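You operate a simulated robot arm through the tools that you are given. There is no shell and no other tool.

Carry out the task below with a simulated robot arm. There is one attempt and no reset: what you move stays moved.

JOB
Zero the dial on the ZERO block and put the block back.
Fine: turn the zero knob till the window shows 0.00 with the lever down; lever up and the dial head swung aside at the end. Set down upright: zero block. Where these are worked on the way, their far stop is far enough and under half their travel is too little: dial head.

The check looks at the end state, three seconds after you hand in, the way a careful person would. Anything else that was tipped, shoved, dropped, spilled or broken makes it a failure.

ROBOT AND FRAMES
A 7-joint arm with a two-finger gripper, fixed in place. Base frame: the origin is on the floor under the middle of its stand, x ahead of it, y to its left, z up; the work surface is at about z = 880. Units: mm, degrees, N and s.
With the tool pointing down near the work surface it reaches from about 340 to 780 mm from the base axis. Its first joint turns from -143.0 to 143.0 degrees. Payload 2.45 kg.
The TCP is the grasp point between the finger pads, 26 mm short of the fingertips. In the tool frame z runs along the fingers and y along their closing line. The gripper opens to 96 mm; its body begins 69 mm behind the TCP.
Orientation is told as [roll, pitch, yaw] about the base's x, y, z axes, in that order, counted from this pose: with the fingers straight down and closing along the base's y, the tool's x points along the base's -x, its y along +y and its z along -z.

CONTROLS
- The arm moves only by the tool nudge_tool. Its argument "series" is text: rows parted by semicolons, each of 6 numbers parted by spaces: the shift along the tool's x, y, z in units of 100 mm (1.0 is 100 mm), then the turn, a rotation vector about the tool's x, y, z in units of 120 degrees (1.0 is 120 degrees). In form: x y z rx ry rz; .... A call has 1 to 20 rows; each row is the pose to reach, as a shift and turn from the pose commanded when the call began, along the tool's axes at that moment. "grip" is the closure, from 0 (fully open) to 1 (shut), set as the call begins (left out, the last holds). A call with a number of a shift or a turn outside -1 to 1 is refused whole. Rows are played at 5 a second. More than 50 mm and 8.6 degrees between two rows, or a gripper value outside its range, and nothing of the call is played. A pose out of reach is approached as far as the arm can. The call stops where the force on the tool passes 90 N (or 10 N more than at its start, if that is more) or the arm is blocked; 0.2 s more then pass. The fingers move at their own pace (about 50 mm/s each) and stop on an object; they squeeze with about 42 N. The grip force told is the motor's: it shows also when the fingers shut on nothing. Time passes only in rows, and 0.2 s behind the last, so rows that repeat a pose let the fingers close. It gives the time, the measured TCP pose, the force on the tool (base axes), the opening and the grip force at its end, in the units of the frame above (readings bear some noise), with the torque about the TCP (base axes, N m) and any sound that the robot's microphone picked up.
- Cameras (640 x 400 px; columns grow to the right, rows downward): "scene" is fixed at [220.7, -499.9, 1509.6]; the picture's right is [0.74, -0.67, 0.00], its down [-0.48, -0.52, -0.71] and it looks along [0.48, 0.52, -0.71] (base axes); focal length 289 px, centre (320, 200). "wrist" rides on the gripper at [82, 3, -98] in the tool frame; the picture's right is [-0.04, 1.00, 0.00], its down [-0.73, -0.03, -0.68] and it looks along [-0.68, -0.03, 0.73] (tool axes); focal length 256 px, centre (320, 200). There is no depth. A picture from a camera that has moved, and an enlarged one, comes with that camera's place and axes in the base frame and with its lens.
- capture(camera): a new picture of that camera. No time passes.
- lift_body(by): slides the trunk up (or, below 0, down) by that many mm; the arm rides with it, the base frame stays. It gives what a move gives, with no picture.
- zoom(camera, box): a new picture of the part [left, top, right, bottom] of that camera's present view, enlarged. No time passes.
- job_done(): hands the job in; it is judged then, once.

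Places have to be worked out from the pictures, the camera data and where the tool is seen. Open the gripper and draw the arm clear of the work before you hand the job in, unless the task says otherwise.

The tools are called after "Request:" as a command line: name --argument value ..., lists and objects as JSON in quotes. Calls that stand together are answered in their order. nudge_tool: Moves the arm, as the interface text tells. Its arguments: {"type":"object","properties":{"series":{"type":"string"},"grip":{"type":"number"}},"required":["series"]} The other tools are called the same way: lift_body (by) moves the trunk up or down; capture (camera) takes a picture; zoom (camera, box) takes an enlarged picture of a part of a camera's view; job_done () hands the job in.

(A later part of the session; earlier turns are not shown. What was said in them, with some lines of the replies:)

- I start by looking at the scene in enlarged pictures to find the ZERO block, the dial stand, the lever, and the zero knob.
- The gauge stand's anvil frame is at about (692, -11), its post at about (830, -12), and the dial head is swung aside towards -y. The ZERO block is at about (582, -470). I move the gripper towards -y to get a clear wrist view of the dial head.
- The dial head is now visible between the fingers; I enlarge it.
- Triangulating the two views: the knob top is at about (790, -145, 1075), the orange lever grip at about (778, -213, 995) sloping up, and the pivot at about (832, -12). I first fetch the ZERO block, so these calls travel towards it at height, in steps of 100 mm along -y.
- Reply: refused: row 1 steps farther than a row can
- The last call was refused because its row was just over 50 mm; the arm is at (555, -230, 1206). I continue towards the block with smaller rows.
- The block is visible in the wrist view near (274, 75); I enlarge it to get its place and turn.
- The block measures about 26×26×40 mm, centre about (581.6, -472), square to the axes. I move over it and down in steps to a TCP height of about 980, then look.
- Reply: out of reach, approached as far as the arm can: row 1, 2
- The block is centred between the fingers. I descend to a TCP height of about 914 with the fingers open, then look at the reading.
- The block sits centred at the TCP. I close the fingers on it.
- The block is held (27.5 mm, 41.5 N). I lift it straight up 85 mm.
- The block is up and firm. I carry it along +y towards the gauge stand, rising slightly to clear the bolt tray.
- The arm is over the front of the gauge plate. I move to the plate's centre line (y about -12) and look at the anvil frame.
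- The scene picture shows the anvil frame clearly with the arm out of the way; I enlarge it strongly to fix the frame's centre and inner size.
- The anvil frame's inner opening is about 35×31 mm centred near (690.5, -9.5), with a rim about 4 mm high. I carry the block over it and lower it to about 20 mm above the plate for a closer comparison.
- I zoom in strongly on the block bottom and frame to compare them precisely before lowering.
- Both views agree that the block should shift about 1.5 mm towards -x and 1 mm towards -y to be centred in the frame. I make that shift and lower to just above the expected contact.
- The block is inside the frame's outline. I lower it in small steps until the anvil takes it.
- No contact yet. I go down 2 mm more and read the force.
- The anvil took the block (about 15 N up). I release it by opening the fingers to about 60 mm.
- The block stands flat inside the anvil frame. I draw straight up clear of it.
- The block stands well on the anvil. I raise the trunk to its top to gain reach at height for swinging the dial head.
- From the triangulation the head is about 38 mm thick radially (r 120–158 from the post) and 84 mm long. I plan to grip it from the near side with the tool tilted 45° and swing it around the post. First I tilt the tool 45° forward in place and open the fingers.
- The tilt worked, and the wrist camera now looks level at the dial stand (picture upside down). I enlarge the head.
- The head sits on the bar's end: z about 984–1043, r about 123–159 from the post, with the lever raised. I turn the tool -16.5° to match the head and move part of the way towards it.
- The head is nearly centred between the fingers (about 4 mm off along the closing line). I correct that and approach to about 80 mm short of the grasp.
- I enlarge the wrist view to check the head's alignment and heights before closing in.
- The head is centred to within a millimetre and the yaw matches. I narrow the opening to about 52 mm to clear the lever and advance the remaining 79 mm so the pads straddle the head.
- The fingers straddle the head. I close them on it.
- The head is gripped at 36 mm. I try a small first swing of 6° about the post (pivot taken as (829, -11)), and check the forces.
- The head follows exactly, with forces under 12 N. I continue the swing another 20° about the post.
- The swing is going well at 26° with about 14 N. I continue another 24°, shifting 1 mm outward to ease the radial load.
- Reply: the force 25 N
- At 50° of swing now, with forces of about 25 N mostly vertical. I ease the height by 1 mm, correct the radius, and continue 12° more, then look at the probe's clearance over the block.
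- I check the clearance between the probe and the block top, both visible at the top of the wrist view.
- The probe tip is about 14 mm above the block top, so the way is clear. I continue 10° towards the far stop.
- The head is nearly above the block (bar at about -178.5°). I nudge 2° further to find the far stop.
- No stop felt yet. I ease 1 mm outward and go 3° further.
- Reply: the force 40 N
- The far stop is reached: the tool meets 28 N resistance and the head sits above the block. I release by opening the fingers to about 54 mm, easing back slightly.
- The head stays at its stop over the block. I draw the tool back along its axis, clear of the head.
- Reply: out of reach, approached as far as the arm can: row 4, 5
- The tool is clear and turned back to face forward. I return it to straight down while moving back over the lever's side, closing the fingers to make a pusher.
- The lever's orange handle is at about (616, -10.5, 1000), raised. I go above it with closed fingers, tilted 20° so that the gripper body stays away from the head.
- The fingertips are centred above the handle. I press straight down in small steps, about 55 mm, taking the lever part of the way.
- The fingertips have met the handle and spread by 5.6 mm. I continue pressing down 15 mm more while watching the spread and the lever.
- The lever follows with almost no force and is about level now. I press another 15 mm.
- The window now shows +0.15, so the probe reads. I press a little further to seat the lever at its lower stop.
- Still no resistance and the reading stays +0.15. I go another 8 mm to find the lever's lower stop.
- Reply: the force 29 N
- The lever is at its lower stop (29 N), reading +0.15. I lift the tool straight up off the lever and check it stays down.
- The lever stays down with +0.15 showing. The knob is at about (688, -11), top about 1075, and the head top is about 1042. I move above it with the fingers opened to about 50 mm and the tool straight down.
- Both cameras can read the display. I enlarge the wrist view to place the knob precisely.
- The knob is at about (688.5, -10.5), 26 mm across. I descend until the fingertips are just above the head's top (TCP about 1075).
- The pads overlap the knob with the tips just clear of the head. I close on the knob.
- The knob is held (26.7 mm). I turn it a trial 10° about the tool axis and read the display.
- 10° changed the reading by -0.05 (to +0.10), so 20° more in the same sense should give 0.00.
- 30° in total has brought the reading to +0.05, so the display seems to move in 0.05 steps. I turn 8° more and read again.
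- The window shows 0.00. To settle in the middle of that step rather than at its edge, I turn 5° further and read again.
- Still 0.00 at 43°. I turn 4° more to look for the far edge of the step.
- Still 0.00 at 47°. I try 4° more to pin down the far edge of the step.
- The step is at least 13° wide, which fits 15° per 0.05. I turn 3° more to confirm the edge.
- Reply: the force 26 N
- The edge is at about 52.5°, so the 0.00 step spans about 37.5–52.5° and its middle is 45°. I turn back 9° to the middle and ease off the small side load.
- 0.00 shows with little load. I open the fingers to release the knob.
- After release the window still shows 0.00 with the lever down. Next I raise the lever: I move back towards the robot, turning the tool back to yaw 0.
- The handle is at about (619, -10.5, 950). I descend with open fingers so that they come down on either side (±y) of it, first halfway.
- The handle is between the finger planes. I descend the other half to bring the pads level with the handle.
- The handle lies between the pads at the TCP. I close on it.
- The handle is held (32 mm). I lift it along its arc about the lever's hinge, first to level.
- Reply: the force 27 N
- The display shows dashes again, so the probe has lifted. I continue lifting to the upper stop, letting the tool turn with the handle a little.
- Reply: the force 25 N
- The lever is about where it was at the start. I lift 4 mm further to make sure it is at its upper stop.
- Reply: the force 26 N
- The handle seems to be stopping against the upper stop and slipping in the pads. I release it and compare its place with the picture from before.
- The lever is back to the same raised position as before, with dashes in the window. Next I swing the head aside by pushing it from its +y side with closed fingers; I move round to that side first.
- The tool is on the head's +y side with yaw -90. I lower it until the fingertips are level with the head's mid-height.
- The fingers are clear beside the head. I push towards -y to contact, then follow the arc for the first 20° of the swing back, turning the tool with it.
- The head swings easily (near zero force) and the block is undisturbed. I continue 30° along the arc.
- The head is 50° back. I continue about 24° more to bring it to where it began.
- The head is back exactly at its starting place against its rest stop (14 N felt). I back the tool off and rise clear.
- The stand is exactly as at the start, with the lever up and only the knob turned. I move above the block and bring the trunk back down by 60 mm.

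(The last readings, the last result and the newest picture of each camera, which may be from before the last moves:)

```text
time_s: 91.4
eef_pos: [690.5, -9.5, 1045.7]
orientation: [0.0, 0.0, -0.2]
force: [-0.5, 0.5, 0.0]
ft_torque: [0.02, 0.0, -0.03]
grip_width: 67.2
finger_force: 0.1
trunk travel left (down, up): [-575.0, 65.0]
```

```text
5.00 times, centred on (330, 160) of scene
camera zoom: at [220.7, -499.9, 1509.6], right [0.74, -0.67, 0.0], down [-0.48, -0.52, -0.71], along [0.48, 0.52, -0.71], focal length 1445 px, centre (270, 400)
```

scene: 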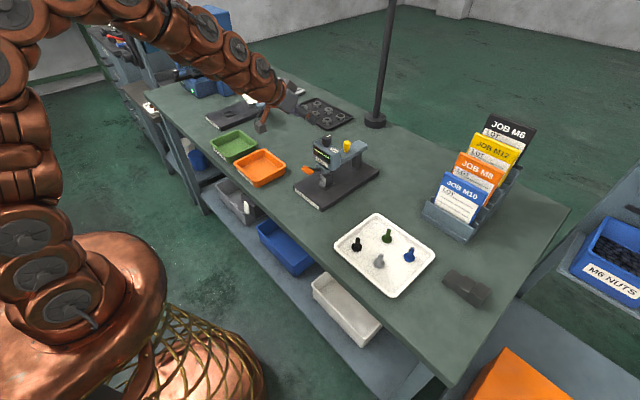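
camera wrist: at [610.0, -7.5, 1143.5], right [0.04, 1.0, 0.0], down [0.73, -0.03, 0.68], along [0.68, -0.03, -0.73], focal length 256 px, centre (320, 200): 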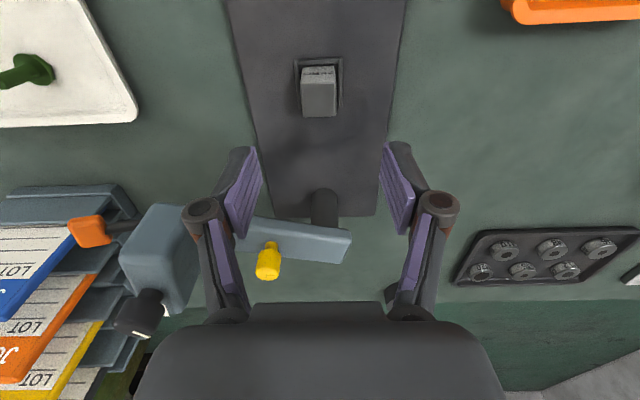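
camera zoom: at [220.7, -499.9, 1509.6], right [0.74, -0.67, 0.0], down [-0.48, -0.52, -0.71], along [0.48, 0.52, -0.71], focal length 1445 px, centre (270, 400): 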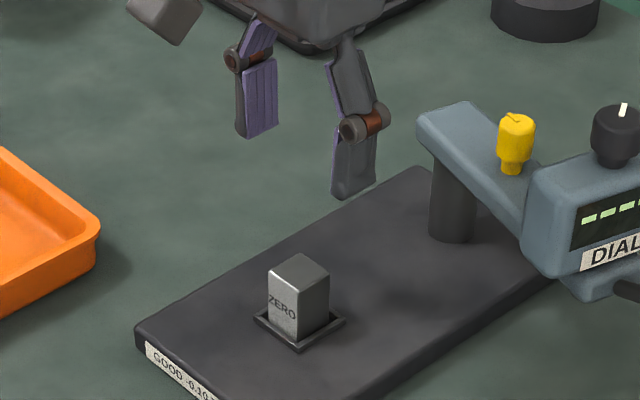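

The block is below and centred. I descend with open fingers to the same grasp height as before.

Request:
nudge_tool --series "0.016 -0.006 0.3 0 0 0; 0.016 -0.006 0.65 0 0 0; 0.016 -0.006 0.9 0 0 0; 0.016 -0.006 0.95 0 0 0; 0.016 -0.006 0.95 0 0 0"

Request:
nudge_tool --series "0 0 0.08 0 0 0; 0 0 0.15 0 0 0; 0 0 0.15 0 0 0"

Request:
capture --camera "wrist"

Request:
zoom --camera "scene" --box '[300, 150, 360, 195]'

```text
time_s: 92.6
eef_pos: [689.6, -10.0, 948.9]
orientation: [0.0, 0.0, -0.2]
force: [-0.4, 0.4, 0.4]
ft_torque: [-0.01, 0.04, 0.0]
grip_width: 67.3
finger_force: 0.1
trunk travel left (down, up): [-575.0, 65.0]
```

```text
time_s: 93.4
eef_pos: [690.2, -10.7, 935.1]
orientation: [0.1, 0.1, -0.2]
force: [0.7, 0.1, -1.0]
ft_torque: [0.02, 0.0, 0.03]
grip_width: 67.3
finger_force: 0.1
trunk travel left (down, up): [-575.0, 65.0]
```

```text
taken
camera wrist: at [608.9, -8.1, 1032.8], right [0.04, 1.0, 0.0], down [0.73, -0.03, 0.68], along [0.68, -0.03, -0.73], focal length 256 px, centre (320, 200)
```

wrist: 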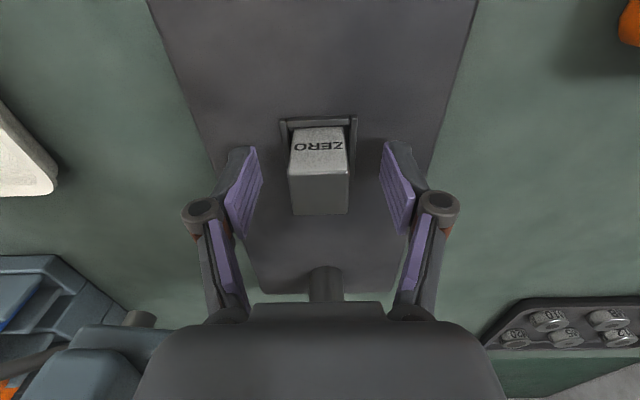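

```text
8.89 times, centred on (330, 172) of scene
camera zoom: at [220.7, -499.9, 1509.6], right [0.74, -0.67, 0.0], down [-0.48, -0.52, -0.71], along [0.48, 0.52, -0.71], focal length 2568 px, centre (231, 444)
```

zoom: 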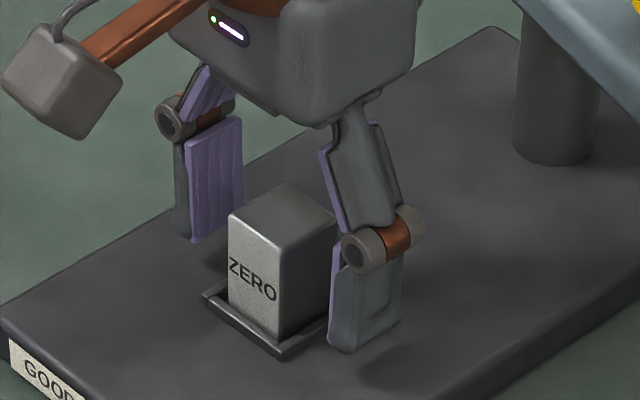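

The block sits between the pads as in the first grasp. I close on it.

Request:
nudge_tool --series "0 0 0 0 0 0; 0 0 0 0 0 0; 0 0 0 0 0 0; 0 0 0 0 0 0; 0 0 0 0 0 0" --grip 1

Request:
nudge_tool --series "0 0 -0.05 0 0 0; 0 0 -0.2 0 0 0; 0 0 -0.5 0 0 0; 0 0 -0.9 0 0 0; 0 0 -0.9 0 0 0"

Request:
capture --camera "wrist"

Request:
zoom --camera "scene" --box '[280, 110, 400, 200]'

```text
time_s: 94.6
eef_pos: [689.9, -10.7, 934.8]
orientation: [0.0, 0.0, -0.2]
force: [0.3, 0.9, 0.6]
ft_torque: [-0.02, -0.01, 0.01]
grip_width: 27.4
finger_force: 41.8
trunk travel left (down, up): [-575.0, 65.0]
```

```text
time_s: 95.8
eef_pos: [690.5, -10.4, 1022.7]
orientation: [0.0, 0.0, -0.3]
force: [-0.2, 0.4, -3.3]
ft_torque: [0.01, 0.01, -0.04]
grip_width: 27.6
finger_force: 42.5
trunk travel left (down, up): [-575.0, 65.0]
```

```text
taken
camera wrist: at [609.3, -8.8, 1122.5], right [0.04, 1.0, 0.0], down [0.73, -0.03, 0.68], along [0.68, -0.03, -0.73], focal length 256 px, centre (320, 200)
```

wrist: 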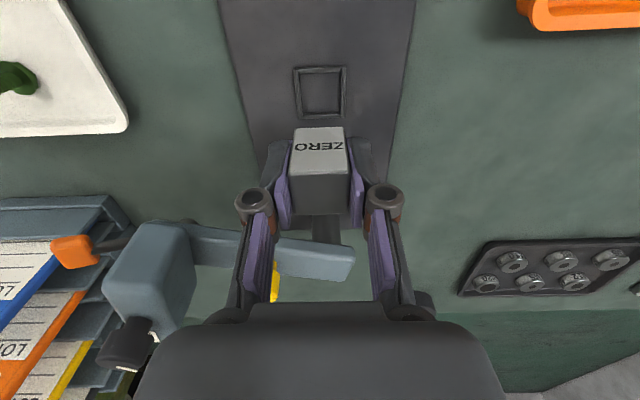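

```text
4.44 times, centred on (340, 155) of scene
camera zoom: at [220.7, -499.9, 1509.6], right [0.74, -0.67, 0.0], down [-0.48, -0.52, -0.71], along [0.48, 0.52, -0.71], focal length 1284 px, centre (231, 400)
```

zoom: 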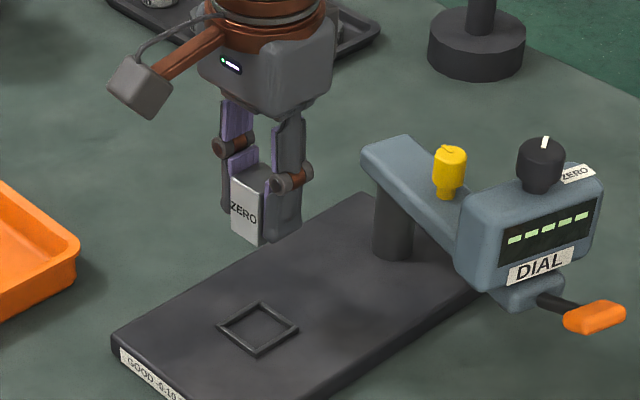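

The block is held firmly and out of the frame. I carry it back the way it came: first back from the stand, then along -y.

Request:
nudge_tool --series "0.35 0 -0.1 0 0 -0.0012; 0.7 0 -0.17 0 0 -0.0025; 1 0 -0.17 0 0 -0.0025"

Request:
nudge_tool --series "0.05 -0.35 0 0 0 0; 0.09 -0.7 0 0 0 0; 0.09 -1 0 0 0 0"

Request:
nudge_tool --series "0 -0.4 0 0 0 0; 0 -0.8 0 0 0 0; 0 -1 0 0 0 0"

Request:
nudge_tool --series "0 -0.4 0 0 0 0; 0 -0.8 0 0 0 0; 0 -1 0 0 0 0; 0 -1 0 0 0 0"

Request:
capture --camera "wrist"

```text
time_s: 96.6
eef_pos: [591.2, -9.2, 1041.6]
orientation: [0.0, -0.1, 0.2]
force: [-0.2, -0.4, -3.2]
ft_torque: [0.01, 0.01, 0.02]
grip_width: 27.2
finger_force: 42.0
trunk travel left (down, up): [-575.0, 65.0]
```

```text
time_s: 97.4
eef_pos: [581.4, -109.5, 1041.3]
orientation: [0.0, -0.1, 0.1]
force: [-0.3, 0.7, -2.3]
ft_torque: [-0.02, -0.02, -0.01]
grip_width: 27.2
finger_force: 42.0
trunk travel left (down, up): [-575.0, 65.0]
```

```text
time_s: 98.2
eef_pos: [581.2, -210.1, 1041.4]
orientation: [0.0, 0.2, 0.2]
force: [-0.4, 0.3, -2.1]
ft_torque: [0.01, -0.02, -0.03]
grip_width: 27.3
finger_force: 42.0
trunk travel left (down, up): [-575.0, 65.0]
```

```text
time_s: 99.2
eef_pos: [582.9, -309.2, 1043.6]
orientation: [0.0, 0.0, 0.0]
force: [0.4, 0.1, -2.3]
ft_torque: [0.01, 0.01, -0.02]
grip_width: 27.4
finger_force: 42.4
trunk travel left (down, up): [-575.0, 65.0]
```

```text
taken
camera wrist: at [500.5, -308.6, 1140.8], right [0.04, 1.0, 0.0], down [0.73, -0.03, 0.68], along [0.68, -0.03, -0.73], focal length 256 px, centre (320, 200)
```

wrist: 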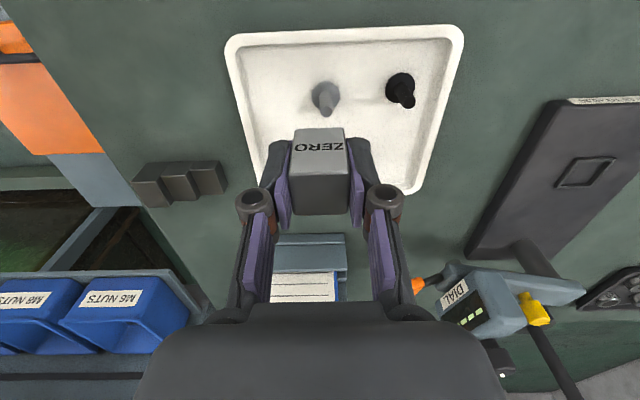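

The block is at about (581.6, -310.5). I move on towards its original place, lowering to a height of about 1000 for reach.

Request:
nudge_tool --series "0 -0.4 0.15 0 0 0; 0 -0.8 0.3 0 0 0; 0 -1 0.42 0 0 0"

Request:
nudge_tool --series "0 -0.3 0.1 0 0 0; 0 -0.6 0.2 0 0 0; 0 -0.61 0.3 0 0 0; 0 -0.61 0.3 0 0 0; 0 -0.61 0.3 0 0 0"

Request:
capture --camera "wrist"

Request:
zoom --camera "scene" --box '[388, 240, 532, 340]'

```text
time_s: 100.0
eef_pos: [582.7, -412.5, 998.3]
orientation: [-0.1, 0.1, 0.0]
force: [-0.2, -0.3, -1.7]
ft_torque: [0.02, -0.04, -0.01]
grip_width: 27.2
finger_force: 41.8
trunk travel left (down, up): [-575.0, 65.0]
```

```text
time_s: 101.2
eef_pos: [580.8, -470.0, 968.6]
orientation: [0.0, 0.0, 0.1]
force: [0.7, 0.4, -2.9]
ft_torque: [0.04, 0.0, 0.02]
grip_width: 27.5
finger_force: 42.2
trunk travel left (down, up): [-575.0, 65.0]
```

```text
taken
camera wrist: at [499.1, -469.2, 1067.8], right [0.04, 1.0, 0.0], down [0.73, -0.03, 0.68], along [0.68, -0.03, -0.73], focal length 256 px, centre (320, 200)
```

wrist: 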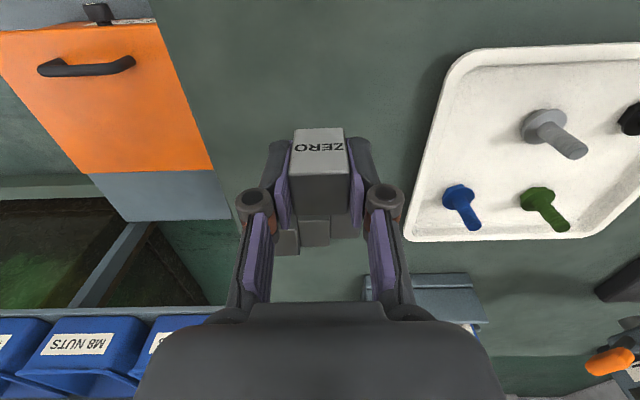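

```text
4.00 times, centred on (460, 290) of scene
camera zoom: at [220.7, -499.9, 1509.6], right [0.74, -0.67, 0.0], down [-0.48, -0.52, -0.71], along [0.48, 0.52, -0.71], focal length 1156 px, centre (-240, -160)
```

zoom: 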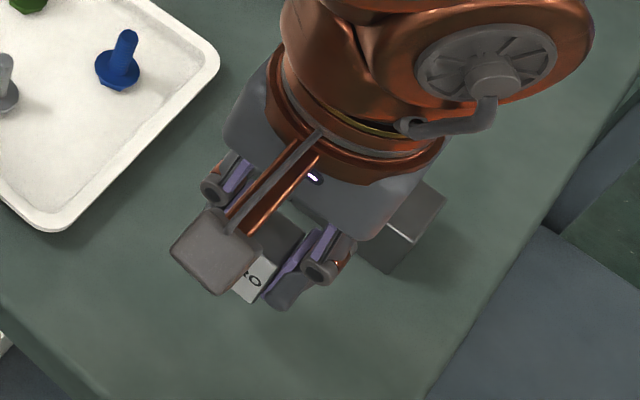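

The block is over its original spot. I lower it to about 5 mm above the table and compare the wrist view with the one from the pick-up.

Request:
nudge_tool --series "0 0 0.2 0 0 0; 0 0 0.4 0 0 0; 0 0 0.48 0 0 0; 0 0 0.48 0 0 0"

Request:
capture --camera "wrist"

```text
time_s: 102.2
eef_pos: [580.4, -470.5, 921.3]
orientation: [0.0, 0.1, 0.1]
force: [-0.3, 0.0, -1.5]
ft_torque: [0.02, 0.0, 0.02]
grip_width: 27.5
finger_force: 41.9
trunk travel left (down, up): [-575.0, 65.0]
```

```text
taken
camera wrist: at [499.7, -469.2, 1020.4], right [0.04, 1.0, 0.0], down [0.73, -0.03, 0.68], along [0.68, -0.03, -0.73], focal length 256 px, centre (320, 200)
```

wrist: 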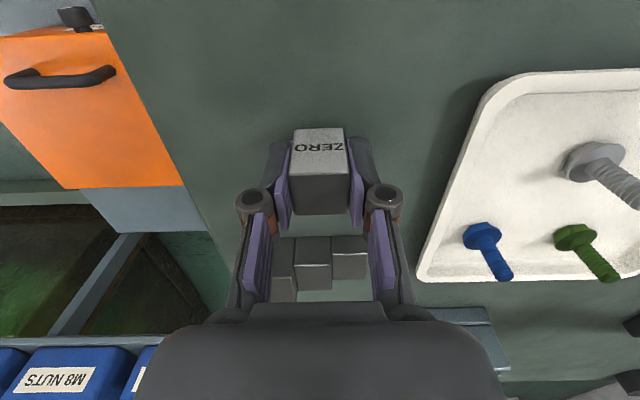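

The position agrees within about a millimetre. I correct that and lower gently until the table takes the block.

Request:
nudge_tool --series "-0.008 -0.005 0.02 0 0 0; -0.008 -0.005 0.04 0 0 0; -0.008 -0.005 0.05 0 0 0; -0.008 -0.005 0.05 0 0 0"

Request:
zoom --camera "scene" --box '[400, 280, 480, 340]'

```text
time_s: 103.2
eef_pos: [582.9, -470.8, 916.9]
orientation: [0.1, 0.0, 0.2]
force: [-0.3, -0.5, -2.6]
ft_torque: [0.04, -0.01, -0.01]
grip_width: 27.6
finger_force: 41.8
trunk travel left (down, up): [-575.0, 65.0]
```

```text
6.67 times, centred on (440, 310) of scene
camera zoom: at [220.7, -499.9, 1509.6], right [0.74, -0.67, 0.0], down [-0.48, -0.52, -0.71], along [0.48, 0.52, -0.71], focal length 1926 px, centre (-480, -533)
```

zoom: 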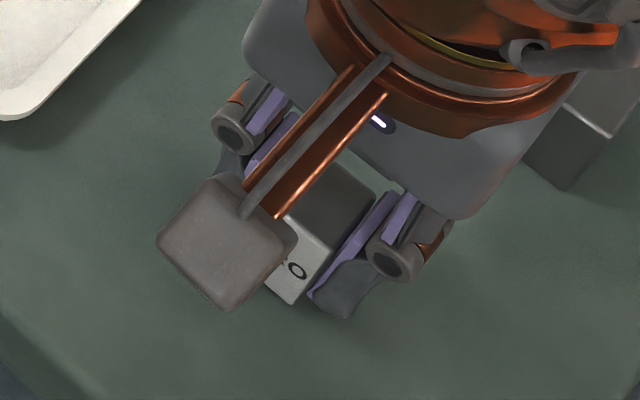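

Still hanging free. I go down 1.5 mm more and check for contact.

Request:
nudge_tool --series "0 0 0.008 0 0 0; 0 0 0.015 0 0 0; 0 0 0.015 0 0 0"

```text
time_s: 104.0
eef_pos: [583.2, -472.0, 914.8]
orientation: [-0.1, 0.1, 0.2]
force: [-0.4, 0.6, -2.3]
ft_torque: [-0.02, 0.0, 0.0]
grip_width: 27.4
finger_force: 42.0
trunk travel left (down, up): [-575.0, 65.0]
```

No contact yet at about 915. I lower another millimetre.

Request:
nudge_tool --series "0 0 0.005 0 0 0; 0 0 0.01 0 0 0; 0 0 0.01 0 0 0"

```text
time_s: 104.8
eef_pos: [582.4, -471.5, 914.5]
orientation: [0.0, 0.1, 0.1]
force: [0.1, 0.5, -0.2]
ft_torque: [0.03, -0.01, 0.03]
grip_width: 27.4
finger_force: 41.9
trunk travel left (down, up): [-575.0, 65.0]
```

The weight has come off the tool, so the table is just touching. I press half a millimetre more and open the fingers.

Request:
nudge_tool --series "0 0 0.005 0 0 0; 0 0 0.005 0 0 0"

Request:
nudge_tool --series "0 0 0 0 0 0; 0 0 0 0 0 0; 0 0 0 0 0 0; 0 0 0 0 0 0" --grip 0.35

Request:
capture --camera "wrist"

```text
time_s: 105.4
eef_pos: [582.5, -471.6, 914.3]
orientation: [0.0, -0.1, 0.1]
force: [3.2, -2.3, 3.8]
ft_torque: [-0.02, -0.05, 0.02]
grip_width: 27.6
finger_force: 42.3
trunk travel left (down, up): [-575.0, 65.0]
```

```text
time_s: 106.4
eef_pos: [582.6, -471.5, 912.9]
orientation: [0.0, 0.0, 0.1]
force: [0.0, -0.2, 0.4]
ft_torque: [-0.01, 0.0, -0.01]
grip_width: 62.4
finger_force: 0.1
trunk travel left (down, up): [-575.0, 65.0]
```

```text
taken
camera wrist: at [500.8, -469.7, 1012.5], right [0.04, 1.0, 0.0], down [0.73, -0.03, 0.68], along [0.68, -0.03, -0.73], focal length 256 px, centre (320, 200)
```

wrist: 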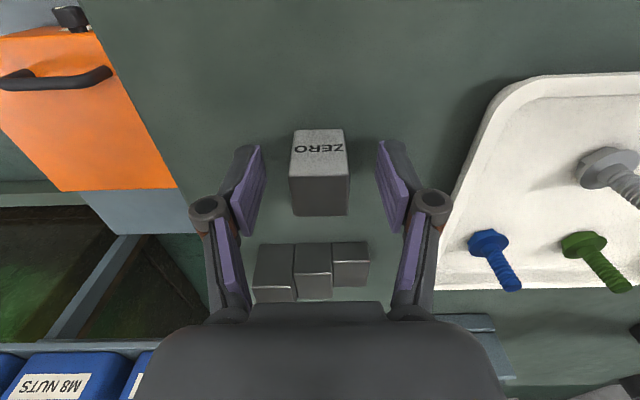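

The block stands upright in its old place (within about 2 mm). I draw the gripper straight up and away.

Request:
nudge_tool --series "0 0 -0.1 0 0 0; 0 0 -0.3 0 0 0; 0 0 -0.6 0 0 0; 0 0 -0.85 0 0 0; 0 0 -0.85 0 0 0"

Request:
nudge_tool --series "0 0.35 -0.2 0 0 0; 0.1 0.7 -0.4 0 0 0; 0.2 1 -0.6 0 0 0"

Request:
nudge_tool --series "0 0.35 -0.2 0 0 0; 0.1 0.7 -0.4 0 0 0; 0.2 1 -0.6 0 0 0"

Request:
nudge_tool --series "0 0.4 0 0 0 0; 0 0.8 0 0 0 0; 0 1 0 0 0 0"

Request:
nudge_tool --series "0 0.4 0 0 0 0; 0 0.8 0 0 0 0; 0 1 0 0 0 0; 0 1 0 0 0 0" --grip 0

Request:
capture --camera "scene"

Request:
zoom --camera "scene" --box '[400, 250, 520, 340]'

Request:
zoom --camera "scene" --box '[280, 120, 440, 220]'

```text
time_s: 107.6
eef_pos: [583.2, -471.4, 998.4]
orientation: [-0.1, 0.1, 0.1]
force: [0.7, 0.0, 0.8]
ft_torque: [0.03, -0.02, 0.01]
grip_width: 62.5
finger_force: 0.0
trunk travel left (down, up): [-575.0, 65.0]
```

```text
time_s: 108.4
eef_pos: [563.4, -369.0, 1057.5]
orientation: [0.0, 0.1, 0.1]
force: [-0.6, -0.6, -0.8]
ft_torque: [0.01, 0.05, 0.03]
grip_width: 62.6
finger_force: 0.1
trunk travel left (down, up): [-575.0, 65.0]
```

```text
time_s: 109.2
eef_pos: [541.3, -271.0, 1116.1]
orientation: [0.0, -0.1, 0.1]
force: [-0.1, -0.5, -0.3]
ft_torque: [-0.01, 0.01, 0.0]
grip_width: 62.3
finger_force: 0.0
trunk travel left (down, up): [-575.0, 65.0]
```

```text
time_s: 110.0
eef_pos: [543.1, -169.7, 1116.9]
orientation: [0.0, -0.1, 0.0]
force: [0.0, 0.6, 0.4]
ft_torque: [0.01, 0.02, -0.02]
grip_width: 62.3
finger_force: 0.0
trunk travel left (down, up): [-575.0, 65.0]
```

```text
time_s: 111.0
eef_pos: [542.7, -69.5, 1119.3]
orientation: [0.0, 0.0, 0.0]
force: [-0.1, 0.6, -0.3]
ft_torque: [-0.02, 0.03, 0.0]
grip_width: 96.0
finger_force: 0.0
trunk travel left (down, up): [-575.0, 65.0]
```

```text
taken
```

scene: 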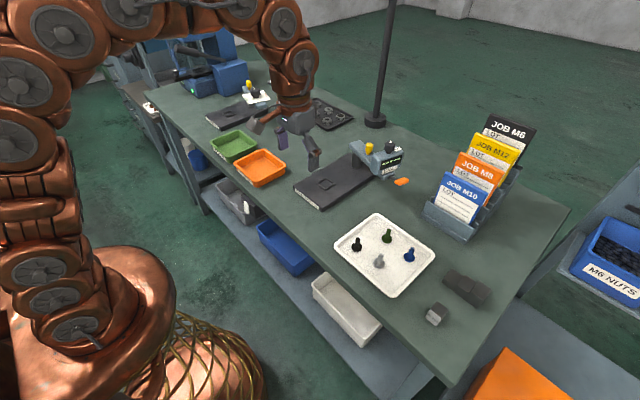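

```text
4.44 times, centred on (460, 295) of scene
camera zoom: at [220.7, -499.9, 1509.6], right [0.74, -0.67, 0.0], down [-0.48, -0.52, -0.71], along [0.48, 0.52, -0.71], focal length 1284 px, centre (-302, -222)
```

zoom: 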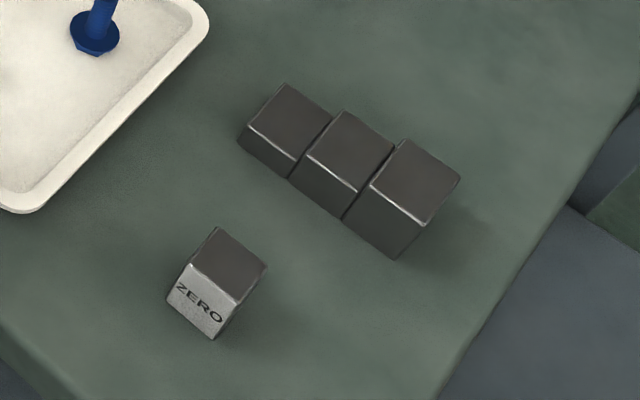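

```text
4.00 times, centred on (360, 170) of scene
camera zoom: at [220.7, -499.9, 1509.6], right [0.74, -0.67, 0.0], down [-0.48, -0.52, -0.71], along [0.48, 0.52, -0.71], focal length 1156 px, centre (160, 320)
```

zoom: 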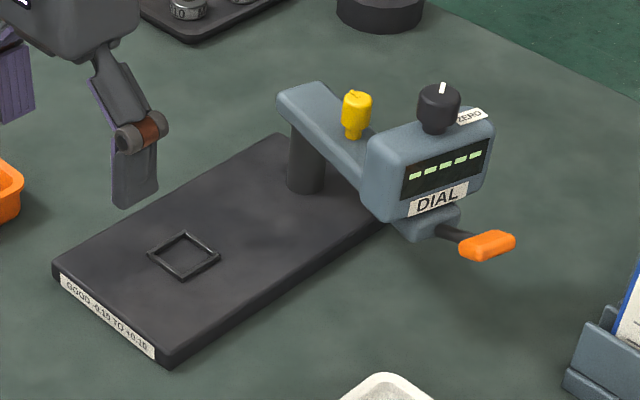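

Everything matches the start picture: the block is back upright, the head is aside, the lever is up, and only the zero knob has turned. I draw the arm up to its starting place.

Request:
nudge_tool --series "0 0.3 -0.3 0 0 0; 0 0.6 -0.6 0 0 0; 0.08 0.9 -0.9 0 0 0; 0.08 1 -1 0 0 0; 0.08 1 -1 0 0 0"

Request:
capture --camera "scene"

```text
time_s: 112.2
eef_pos: [535.0, 29.6, 1218.4]
orientation: [-0.1, 0.0, 0.2]
force: [0.6, 0.0, -0.8]
ft_torque: [0.02, -0.01, 0.02]
grip_width: 96.0
finger_force: 0.1
trunk travel left (down, up): [-575.0, 65.0]
```

```text
taken
```

scene: 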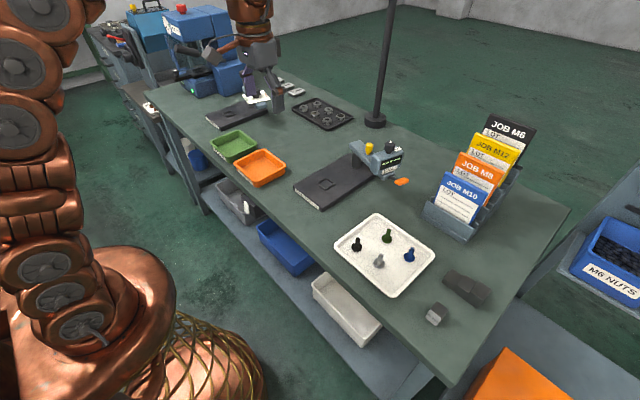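

The arm is clear with the gripper open, and the scene is in order. I hand the job in.

Request:
job_done

```text
The job is handed in.
```

The dial is zeroed on the ZERO block, the block is back on the table, and I've handed the job in. I don't have the check's result.

- **Zero:** with the lever down on the block, the window read +0.15 at first. I turned the zero knob about 45° until it showed 0.00. The knob reads in steps of 0.05, about 15° each, so I left it in the middle of the 0.00 step. The window still showed 0.00 after I let go of the knob.
- **Dial head:** I swung it in to its far stop over the block, then back to its rest stop. The last picture shows it where it was at the start, with the lever up.
- **Block:** it stands upright about 2 mm from where I picked it up.

In the last pictures nothing else on the bench looks moved. The gripper is open and the arm is clear of the work.
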